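You operate a simulated robot arm through the tools that you are given. There is no shell and no other tool. Be economical: measure what you need, move in short steps, check, and stop when the job is done.

The job below is to be done with a simulated robot arm. You get a single attempt, and the scene is never put back.

Task
Put the 7-7 steel sleeve from the taped area of the wooden table on the blue disc and the 3-4 steel sleeve on the yellow disc.
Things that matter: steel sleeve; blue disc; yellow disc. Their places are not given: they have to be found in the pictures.

It is judged by the outcome, as a careful person would: the job done as asked, and still so three seconds after it is handed in. It fails if anything else is knocked over, pushed out of place, dropped, spilled or broken.

Robot
A 7-joint arm with a two-finger parallel gripper, fixed in place. Base frame: the origin is at the foot of the arm, x ahead of it, y to its left, z up; the work surface is at about z = 0. Readings come in mm, rad, newtons and seconds.
With the tool pointing down near the work surface it reaches from about 220 to 580 mm from the base axis. Its first joint turns from -1.152 to 1.152 rad. Payload 2.5 kg.
The tool frame sits at the grasp point between the pads (the TCP): z along the fingers, y along the line on which they close. The tips reach 23 mm beyond it. Largest opening 94 mm; finger width 38, thickness 10; the body of the gripper, 54 by 96 mm, starts 39 mm behind the TCP.
Orientation is that of the tool frame in the base frame, as a unit quaternion [x, y, z, w]. With the fingers straight down and closing along the base's y, the tool's x points along the base's -x, its y along +y and its z along -z.

Tools
- The arm moves only by the tool jog_arm. Its argument "plan" is a list of rows, each a list of 7 numbers: the shift along the tool's x, y, z in cm, then the turn, a rotation vector about the tool's x, y, z in degrees, then the opening, from 0 (shut) to 1 (fully open). In form: [[tx, ty, tz, rx, ry, rz, claw], ...]. A call has 1 to 8 rows; each row shifts and turns the commanded pose from where the row before left it, along the tool's axes as they then stand. Each row takes 0.2 s and may step no farther than 50 mm and 0.15 rad from the row before; otherwise, or with a gripper value out of range, the whole call is refused. Where a pose cannot be reached the arm comes as near as it can. A force on the tool above 40 N (or 10 N above the force at the start of the call, whichever is more), or a blocked arm, ends the call early, and 0.2 s more pass. Each finger travels about 108 mm/s and halts on what it meets, pressing with about 21 N; the grip force reading is that of the motor and also rises with nothing between the fingers. The clock runs only during rows and for 0.2 s after the last one: add rows that do not move to give the fingers time. It gives the time, the measured TCP pose, the force on the tool (base axes), the opening and the grip force at its end, in the units of the frame above (readings bear some noise).
- Cameras (640 x 400 px; columns grow to the right, rows downward): "scene" is fixed at [130.1, -421.7, 530.4]; the picture's right is [0.71, -0.71, 0.00], its down [-0.47, -0.47, -0.74] and it looks along [0.52, 0.53, -0.67] (base axes); focal length 294 px, centre (320, 200). "wrist" rides on the gripper at [-39, 0, -44] in the tool frame; the picture's right is [0.00, -1.00, 0.00], its down [0.97, 0.00, -0.24] and it looks along [0.24, 0.00, 0.97] (tool axes); focal length 218 px, centre (320, 200).
- camera(camera): a new picture of that camera. No time passes.
- probe_pixels(camera, pixels): for up to 12 pixels [column, row] of the newest picture of that camera ("zoom" is the newest enlarged one), the place [x, y, z] in the base frame of the surface seen there, good to about 3 mm. No time passes.
- inspect(camera, box): a new picture of the part [left, top, right, bottom] of that camera's present view, enlarged. No time passes.
- sign_off(): hands the job in; it is judged then, once.

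Keep the steps short. Do not move on a guess: measure, check each grasp and each placing, and mend mistakes. In all there are 60 turns and 20 pictures (those below and enlarged ones count). Leave the gripper open and the arm clear of the work at the hand-in unless told otherwise, and finish with a single line.

The tools are called as a command line: name --pt "numbers of a row" for each row, then --argument value for the rest, lists and objects as JSON in quotes. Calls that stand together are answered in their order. jog_arm: Moves the arm, as the interface text tells. Its arguments: {"type":"object","properties":{"plan":{"type":"array","items":{"type":"array","items":{"type":"number"}}}},"required":["plan"]} The other tools are called the same way: camera (camera) takes a picture; probe_pixels (camera, pixels) gives the place of the surface under pixels of a picture; inspect (camera, box) takes an enlarged picture of a part of a camera's view; sign_off () hands the job in.

At the start:

```text
time_s: 0.0
ee_pos: [415.7, 8.1, 244.4]
ee_rot: [0.001, 1.0, -0.001, 0.0]
force: [0.0, 0.6, 0.7]
width: 94.1
gripper_force: 0.1
```

scene: 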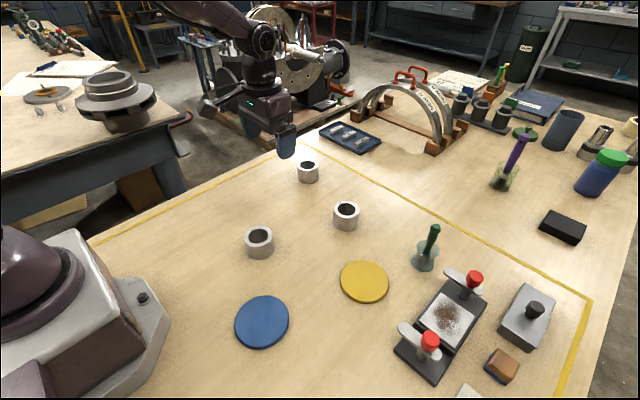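
wrist: 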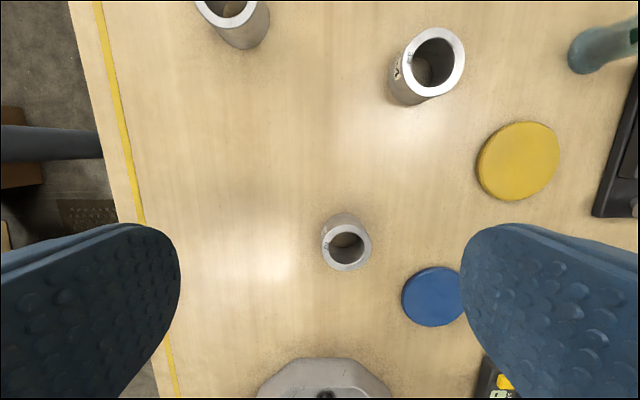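

I see three sleeves, at scene pixels (308,172), (346,215) and (259,242). I'll enlarge the views to read their markings.

inspect --camera "scene" --box '[230, 150, 390, 260]'

inspect --camera "wrist" --box '[370, 20, 480, 110]'

inspect --camera "wrist" --box '[300, 200, 390, 280]'

probe_pixels --camera "scene" --pixels '[[308, 182], [308, 160], [346, 228], [346, 203], [258, 256], [259, 229], [365, 281], [262, 321], [259, 236], [346, 209]]'

```text
3.64 times, centred on (310, 205) of scene
```

zoom: 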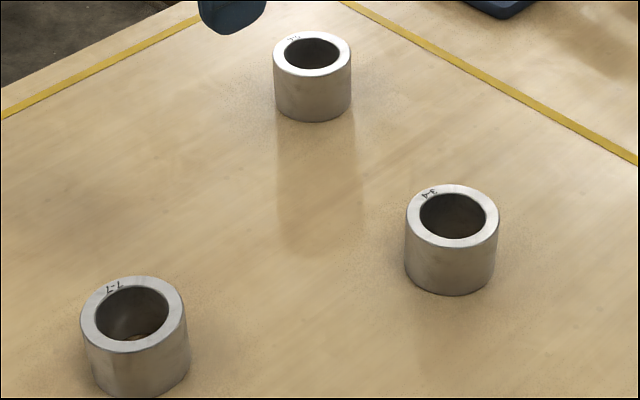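

```text
4.44 times, centred on (425, 65) of wrist
```

zoom: 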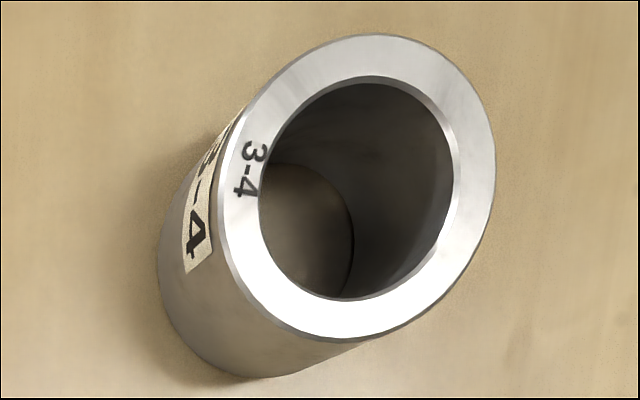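

```text
5.00 times, centred on (345, 240) of wrist
```

zoom: 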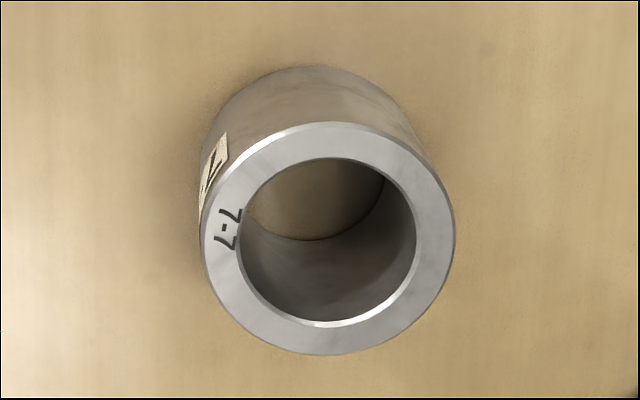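

```text
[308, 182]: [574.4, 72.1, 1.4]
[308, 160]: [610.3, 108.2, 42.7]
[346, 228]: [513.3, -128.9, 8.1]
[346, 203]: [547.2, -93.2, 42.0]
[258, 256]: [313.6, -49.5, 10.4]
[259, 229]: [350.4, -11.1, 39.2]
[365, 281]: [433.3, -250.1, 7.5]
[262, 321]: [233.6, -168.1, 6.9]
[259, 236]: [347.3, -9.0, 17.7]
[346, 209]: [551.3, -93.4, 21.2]
```

The sleeve at scene (259,242) reads 7-7 and the one at (346,215) reads 3-4. Next I'll probe the rims and the disc edges to get exact centres.

probe_pixels --camera "zoom" --pixels '[[212, 260], [446, 225], [325, 138], [325, 342], [245, 165], [400, 320], [400, 160], [245, 315]]'

probe_pixels --camera "wrist" --pixels '[[408, 68], [460, 60], [437, 31], [430, 94], [483, 165], [555, 155], [523, 124], [512, 197], [404, 297], [430, 269], [425, 322], [455, 280]]'

probe_pixels --camera "scene" --pixels '[[343, 281], [388, 281], [362, 263], [366, 300], [237, 321], [287, 321], [264, 297], [261, 345], [425, 255], [432, 228]]'

```text
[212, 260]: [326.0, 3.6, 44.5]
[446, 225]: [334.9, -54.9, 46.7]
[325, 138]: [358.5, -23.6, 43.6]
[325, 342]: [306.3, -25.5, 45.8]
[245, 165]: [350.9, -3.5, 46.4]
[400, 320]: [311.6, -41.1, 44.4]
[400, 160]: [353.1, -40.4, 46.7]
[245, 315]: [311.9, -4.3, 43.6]
```

```text
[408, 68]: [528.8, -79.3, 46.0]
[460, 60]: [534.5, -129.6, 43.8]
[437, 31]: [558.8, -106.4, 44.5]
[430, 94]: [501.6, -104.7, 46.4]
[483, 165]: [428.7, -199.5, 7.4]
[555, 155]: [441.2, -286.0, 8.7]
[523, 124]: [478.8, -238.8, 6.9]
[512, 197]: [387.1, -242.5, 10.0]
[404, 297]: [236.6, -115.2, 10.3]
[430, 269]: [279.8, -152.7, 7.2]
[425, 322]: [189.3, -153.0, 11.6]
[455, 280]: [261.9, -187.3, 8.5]
```

```text
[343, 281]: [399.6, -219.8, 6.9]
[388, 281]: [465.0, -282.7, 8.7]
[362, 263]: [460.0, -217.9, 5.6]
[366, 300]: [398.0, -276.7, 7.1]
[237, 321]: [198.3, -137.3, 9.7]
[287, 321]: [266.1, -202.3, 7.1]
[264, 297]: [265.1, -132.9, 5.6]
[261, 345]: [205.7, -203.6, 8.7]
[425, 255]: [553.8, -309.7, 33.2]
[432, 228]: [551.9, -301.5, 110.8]
```

Centres: 7-7 at (332,-25) with its top at z≈45, 3-4 at (530,-105), blue disc at (233,-169), yellow disc at (433,-248) with its top at z≈8. Now I'll move above the 7-7 sleeve, keeping the tips clear of it.

jog_arm --pt "2.1 -0.83 3.5 0 0 0 1" --pt "2.1 -0.83 3.5 0 0 0 1" --pt "2.1 -0.83 3.5 0 0 0 1" --pt "2.07 -0.82 3.5 0 0 0 1" --pt "0 0 0 0 0 0 1" --pt "0 0 0 0 0 0 1"

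camera --camera "wrist"

```text
time_s: 1.4
ee_pos: [329.8, -27.7, 105.5]
ee_rot: [0.0, 1.0, 0.0, 0.0]
force: [-0.2, -0.2, -0.5]
width: 93.9
gripper_force: 0.0
```

```text
14 pictures are left
```

wrist: 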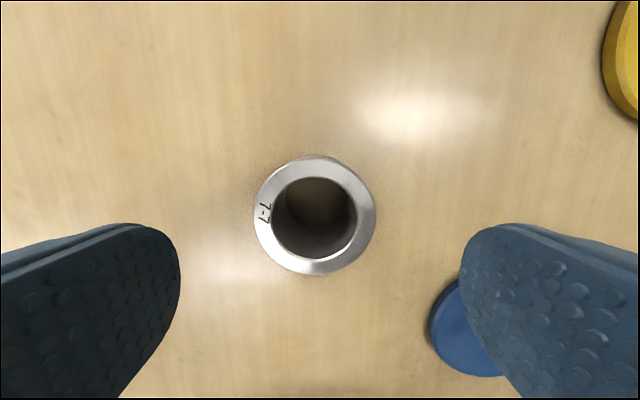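

The sleeve is nearly centred, about 2.6 mm towards +y and a few mm towards +x. I'll correct that and go down to TCP z≈32.

jog_arm --pt "-0.35 0.25 0 0 0 0 1" --pt "0 0 2.5 0 0 0 1" --pt "0 0 2.5 0 0 0 1" --pt "0 0 2.3 0 0 0 1" --pt "0 0 0 0 0 0 1" --pt "0 0 0 0 0 0 1"

```text
time_s: 2.8
ee_pos: [332.5, -22.9, 31.4]
ee_rot: [0.0, 1.0, 0.0, 0.0]
force: [0.3, -1.0, 0.3]
width: 93.9
gripper_force: 0.0
```

Position is good and nothing is touching. Closing the gripper now.

jog_arm --pt "0 0 0 0 0 0 0.6" --pt "0 0 0 0 0 0 0.4" --pt "0 0 0 0 0 0 0.4" --pt "0 0 0 0 0 0 0.4"

```text
time_s: 3.8
ee_pos: [332.0, -21.8, 31.6]
ee_rot: [0.0, 1.0, 0.0, 0.0]
force: [-0.3, -1.5, -0.9]
width: 61.8
gripper_force: 20.9
```

Gripped at a width of 61.8 mm and 21 N. Next I'll lift 5 cm and check.

jog_arm --pt "0 0 -2.5 0 0 0 0.4" --pt "0 0 -2.5 0 0 0 0.4" --pt "0 0 -1 0 0 0 0.4" --pt "0 0 0 0 0 0 0.4" --pt "0 0 0 0 0 0 0.4"

camera --camera "scene"

```text
time_s: 5.0
ee_pos: [333.7, -23.9, 91.5]
ee_rot: [0.0, 1.0, 0.0, 0.0]
force: [0.4, -0.4, -5.9]
width: 61.5
gripper_force: 21.1
```

```text
13 pictures are left
```

scene: 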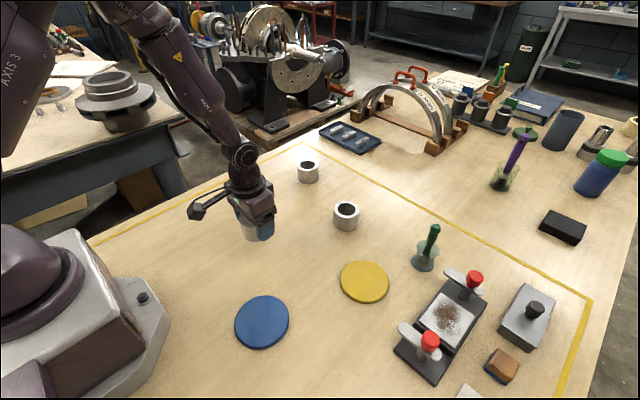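

The sleeve lifted cleanly. Now I'll carry it to above the blue disc at (233,-169).

jog_arm --pt "2.0 -2.9 0 0 0 0 0.4" --pt "2.0 -2.9 0 0 0 0 0.4" --pt "2.0 -2.9 0 0 0 0 0.4" --pt "2.0 -2.9 0 0 0 0 0.4" --pt "2.0 -2.9 0 0 0 0 0.4" --pt "0 0 0 0 0 0 0.4" --pt "0 0 0 0 0 0 0.4"

camera --camera "wrist"

camera --camera "scene"

```text
time_s: 6.6
ee_pos: [235.3, -167.8, 90.6]
ee_rot: [-0.001, 1.0, 0.0, 0.0]
force: [-0.4, -0.3, -5.3]
width: 61.4
gripper_force: 20.9
```

```text
12 pictures are left
```

wrist: 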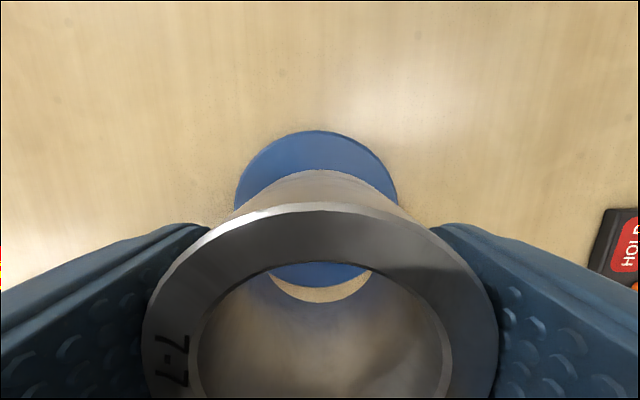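

```text
11 pictures are left
```

scene: 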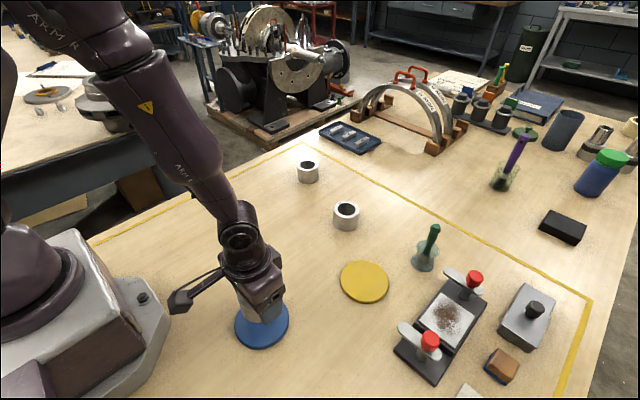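

The disc is centred under the sleeve and nothing is in the way. I'll lower most of the distance, to z≈42.

jog_arm --pt "0 0 2.0 0 0 0 0.4" --pt "0 0 2.0 0 0 0 0.4" --pt "0 0 0.8 0 0 0 0.4" --pt "0 0 0 0 0 0 0.4" --pt "0 0 0 0 0 0 0.4"

```text
time_s: 7.8
ee_pos: [235.6, -167.7, 43.7]
ee_rot: [0.0, 1.0, 0.0, 0.0]
force: [-0.9, 0.4, -4.4]
width: 61.7
gripper_force: 20.8
```

No contact yet: force z is still -4.4 N, the carried weight. I'll lower in 1 mm steps.

jog_arm --pt "0 0 0.1 0 0 0 0.4" --pt "0 0 0.1 0 0 0 0.4" --pt "0 0 0.1 0 0 0 0.4" --pt "0 0 0 0 0 0 0.4"

```text
time_s: 8.8
ee_pos: [234.2, -168.0, 39.7]
ee_rot: [0.0, 1.0, 0.001, 0.002]
force: [2.0, 5.0, 20.5]
width: 61.7
gripper_force: 21.1
```

The sleeve has touched the disc (20 N upward). I'll ease up slightly and then open.

jog_arm --pt "0 0 -0.06 0 0 0 0.4" --pt "0 0 0 0 0 0 0.4" --pt "0 0 0 0 0 0 0.8" --pt "0 0 0 0 0 0 1" --pt "0 0 0 0 0 0 1" --pt "0 0 0 0 0 0 1"

```text
time_s: 10.2
ee_pos: [232.8, -168.7, 39.9]
ee_rot: [-0.001, 1.0, 0.0, 0.0]
force: [-0.6, 0.2, 0.4]
width: 93.9
gripper_force: 0.0
```

Released with no residual force. I'll rise straight up and look.

jog_arm --pt "0 0 -2.5 0 0 0 1" --pt "0 0 -4 0 0 0 1" --pt "0 0 -4 0 0 0 1" --pt "0 0 0 0 0 0 1" --pt "0 0 0 0 0 0 1"

camera --camera "wrist"

```text
time_s: 11.4
ee_pos: [233.9, -165.0, 148.5]
ee_rot: [0.0, 1.0, 0.0, 0.0]
force: [-0.3, 0.5, 0.4]
width: 94.1
gripper_force: 0.0
```

```text
10 pictures are left
```

wrist: 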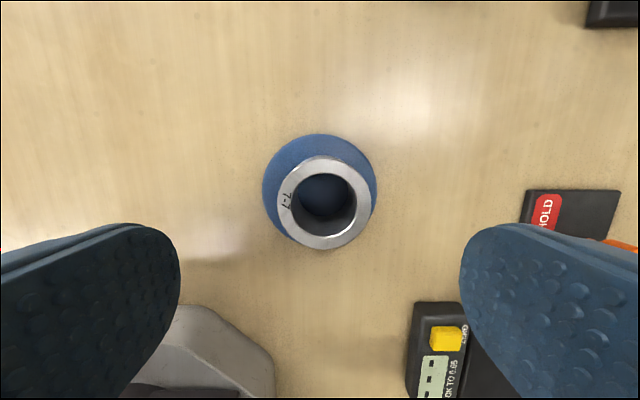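

The 7-7 sleeve sits well on the blue disc. Next I'll travel above the 3-4 sleeve at (530,-105).

jog_arm --pt "-4.23 0.87 0 0 0 0 1" --pt "-4.23 0.87 0 0 0 0 1" --pt "-4.23 0.87 0 0 0 0 1" --pt "-4.23 0.87 0.5 0 0 0 1" --pt "-4.23 0.87 1 0 0 0 1" --pt "-4.23 0.87 1 0 0 0 1" --pt "-4.23 0.87 1 0 0 0 1" --pt "0 0 0 0 0 0 1"

camera --camera "wrist"

```text
time_s: 13.2
ee_pos: [531.7, -104.0, 112.3]
ee_rot: [0.0, 1.0, 0.0, 0.0]
force: [0.8, 0.3, 1.4]
width: 94.1
gripper_force: 0.1
```

```text
9 pictures are left
```

wrist: 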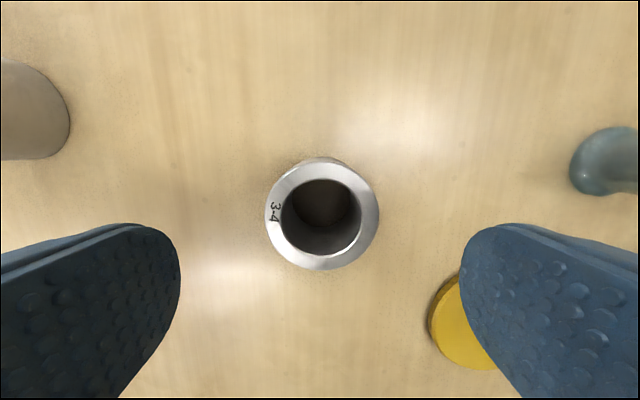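

The 3-4 sleeve is centred at (322,214). I'll make a small correction and go down to z≈32.

jog_arm --pt "-0.15 -0.1 2.5 0 0 0 1" --pt "0 0 2.5 0 0 0 1" --pt "0 0 2.0 0 0 0 1" --pt "0 0 1.0 0 0 0 1" --pt "0 0 0 0 0 0 1" --pt "0 0 0 0 0 0 1"

```text
time_s: 14.6
ee_pos: [532.1, -107.6, 33.2]
ee_rot: [0.0, 1.0, -0.001, -0.001]
force: [-0.7, -0.5, 0.4]
width: 93.8
gripper_force: 0.1
```

In position with no contact. Closing now.

jog_arm --pt "0 0.15 0 0 0 0 0.6" --pt "0 0 0 0 0 0 0.4" --pt "0 0 0 0 0 0 0.4" --pt "0 0 0 0 0 0 0.4"

```text
time_s: 15.6
ee_pos: [531.3, -106.9, 31.5]
ee_rot: [0.0, 1.0, 0.0, 0.0]
force: [1.7, 1.4, 1.1]
width: 61.5
gripper_force: 20.7
```

Gripped at 61.5 mm. Next I'll lift 6 cm.

jog_arm --pt "0 0 -2.5 0 0 0 0.4" --pt "0 0 -2.5 0 0 0 0.4" --pt "0 0 -1.5 0 0 0 0.4" --pt "0 0 0 0 0 0 0.4" --pt "0 0 0 0 0 0 0.4"

```text
time_s: 16.8
ee_pos: [531.4, -108.5, 97.4]
ee_rot: [0.0, 1.0, 0.0, 0.0]
force: [-0.6, -0.2, -5.8]
width: 61.6
gripper_force: 21.5
```

It is held (5.8 N of weight). Before moving towards the yellow disc, I'll measure the clamp fixture next to it.

probe_pixels --camera "scene" --pixels '[[475, 278], [448, 274], [402, 328], [429, 341], [455, 282], [398, 345]]'

jog_arm --pt "3.3 0 0 0 0 0 0.4" --pt "3.3 0 0 0 0 0 0.4" --pt "3.2 0 0 0 0 0 0.4" --pt "0 -3.5 0 0 0 0 0.4" --pt "0 -3.5 0 0 0 0 0.4" --pt "0 0 0 0 0 0 0.4"

```text
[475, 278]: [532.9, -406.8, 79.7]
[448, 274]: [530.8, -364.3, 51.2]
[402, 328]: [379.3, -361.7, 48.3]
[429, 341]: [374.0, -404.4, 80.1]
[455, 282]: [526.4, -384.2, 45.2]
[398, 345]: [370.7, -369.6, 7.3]
```

```text
time_s: 18.2
ee_pos: [434.6, -173.9, 95.6]
ee_rot: [0.0, 1.0, -0.001, 0.0]
force: [0.2, -0.1, -5.7]
width: 61.4
gripper_force: 21.2
```

The clamps start at y≈-360, so clearance is ample. I'll move the rest of the way over the yellow disc and look.

jog_arm --pt "0 -3.6 0 0 0 0 0.4" --pt "0 -3.6 0 0 0 0 0.4" --pt "0 0 0 0 0 0 0.4" --pt "0 0 0 0 0 0 0.4"

camera --camera "wrist"

```text
time_s: 19.2
ee_pos: [433.5, -249.2, 94.4]
ee_rot: [0.0, 1.0, 0.0, 0.0]
force: [-0.9, -0.1, -5.5]
width: 61.8
gripper_force: 20.8
```

```text
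8 pictures are left
```

wrist: 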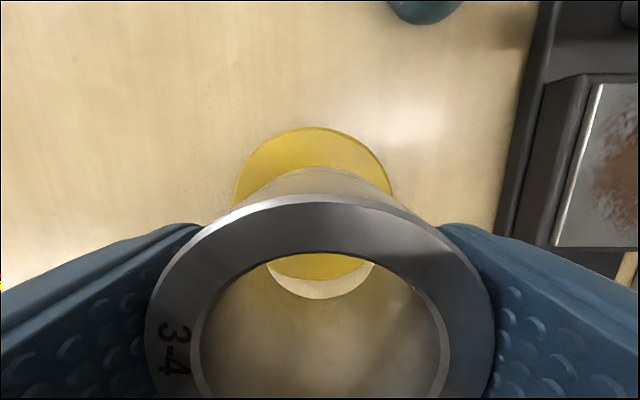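

The disc is centred about 4 mm towards +y (columns 235–391). I'll correct that and lower to z≈44.

jog_arm --pt "0 0.35 0 0 0 0 0.4" --pt "0 0 2.0 0 0 0 0.4" --pt "0 0 2.0 0 0 0 0.4" --pt "0 0 1.1 0 0 0 0.4" --pt "0 0 0 0 0 0 0.4" --pt "0 0 0 0 0 0 0.4"

```text
time_s: 20.6
ee_pos: [435.5, -245.6, 45.1]
ee_rot: [0.0, 1.0, 0.0, 0.0]
force: [0.2, -0.3, -5.2]
width: 61.4
gripper_force: 21.0
```

No contact yet. I'll lower slowly.

jog_arm --pt "0 0 0.15 0 0 0 0.4" --pt "0 0 0.1 0 0 0 0.4" --pt "0 0 0.1 0 0 0 0.4" --pt "0 0 0 0 0 0 0.4"

```text
time_s: 21.6
ee_pos: [435.0, -245.9, 41.8]
ee_rot: [0.0, 1.0, 0.0, 0.001]
force: [-4.7, 1.4, 7.1]
width: 61.6
gripper_force: 21.0
```

It has touched the disc (force z went from -5 to +7 N). Opening now.

jog_arm --pt "0 0 0 0 0 0 0.8" --pt "0 0 0 0 0 0 1" --pt "0 0 0 0 0 0 1" --pt "0 0 0 0 0 0 1"

```text
time_s: 22.6
ee_pos: [434.4, -246.4, 41.3]
ee_rot: [0.0, 1.0, 0.0, -0.001]
force: [0.1, -0.4, -0.2]
width: 93.9
gripper_force: 0.1
```

Released. I'll rise straight up, then move back towards the middle.

jog_arm --pt "0 0 -2.5 0 0 0 1" --pt "0 0 -4 0 0 0 1" --pt "0 0 -4.5 0 0 0 1" --pt "0 0 -4.5 0 0 0 1" --pt "0 4.5 -1 0 0 0 1" --pt "0 4.5 -1 0 0 0 1" --pt "0 4.5 0 0 0 0 1" --pt "0 4.5 0 0 0 0 1"

camera --camera "scene"

inspect --camera "scene" --box '[220, 230, 420, 360]'

```text
time_s: 24.4
ee_pos: [432.3, -67.9, 215.0]
ee_rot: [0.0, 1.0, 0.001, 0.001]
force: [0.1, 0.6, -0.2]
width: 93.9
gripper_force: 0.0
```

```text
7 pictures are left
```

scene: 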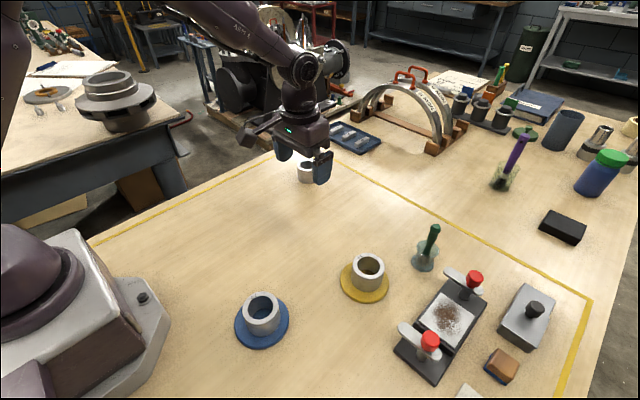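

```text
3.08 times, centred on (320, 295) of scene
```

zoom: 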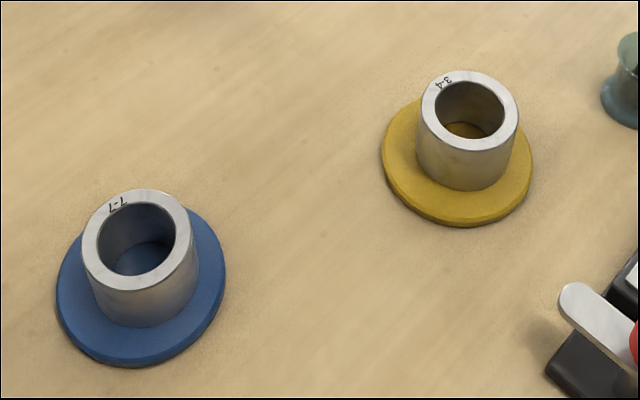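

Both sleeves stand flat on the right discs: 7-7 on blue, 3-4 on yellow. Nothing else has moved, the gripper is open and the arm is clear, so I'm handing in.

sign_off

```text
The job is handed in.
```

The job is done and handed in: the 7-7 sleeve is on the blue disc and the 3-4 sleeve is on the yellow disc.
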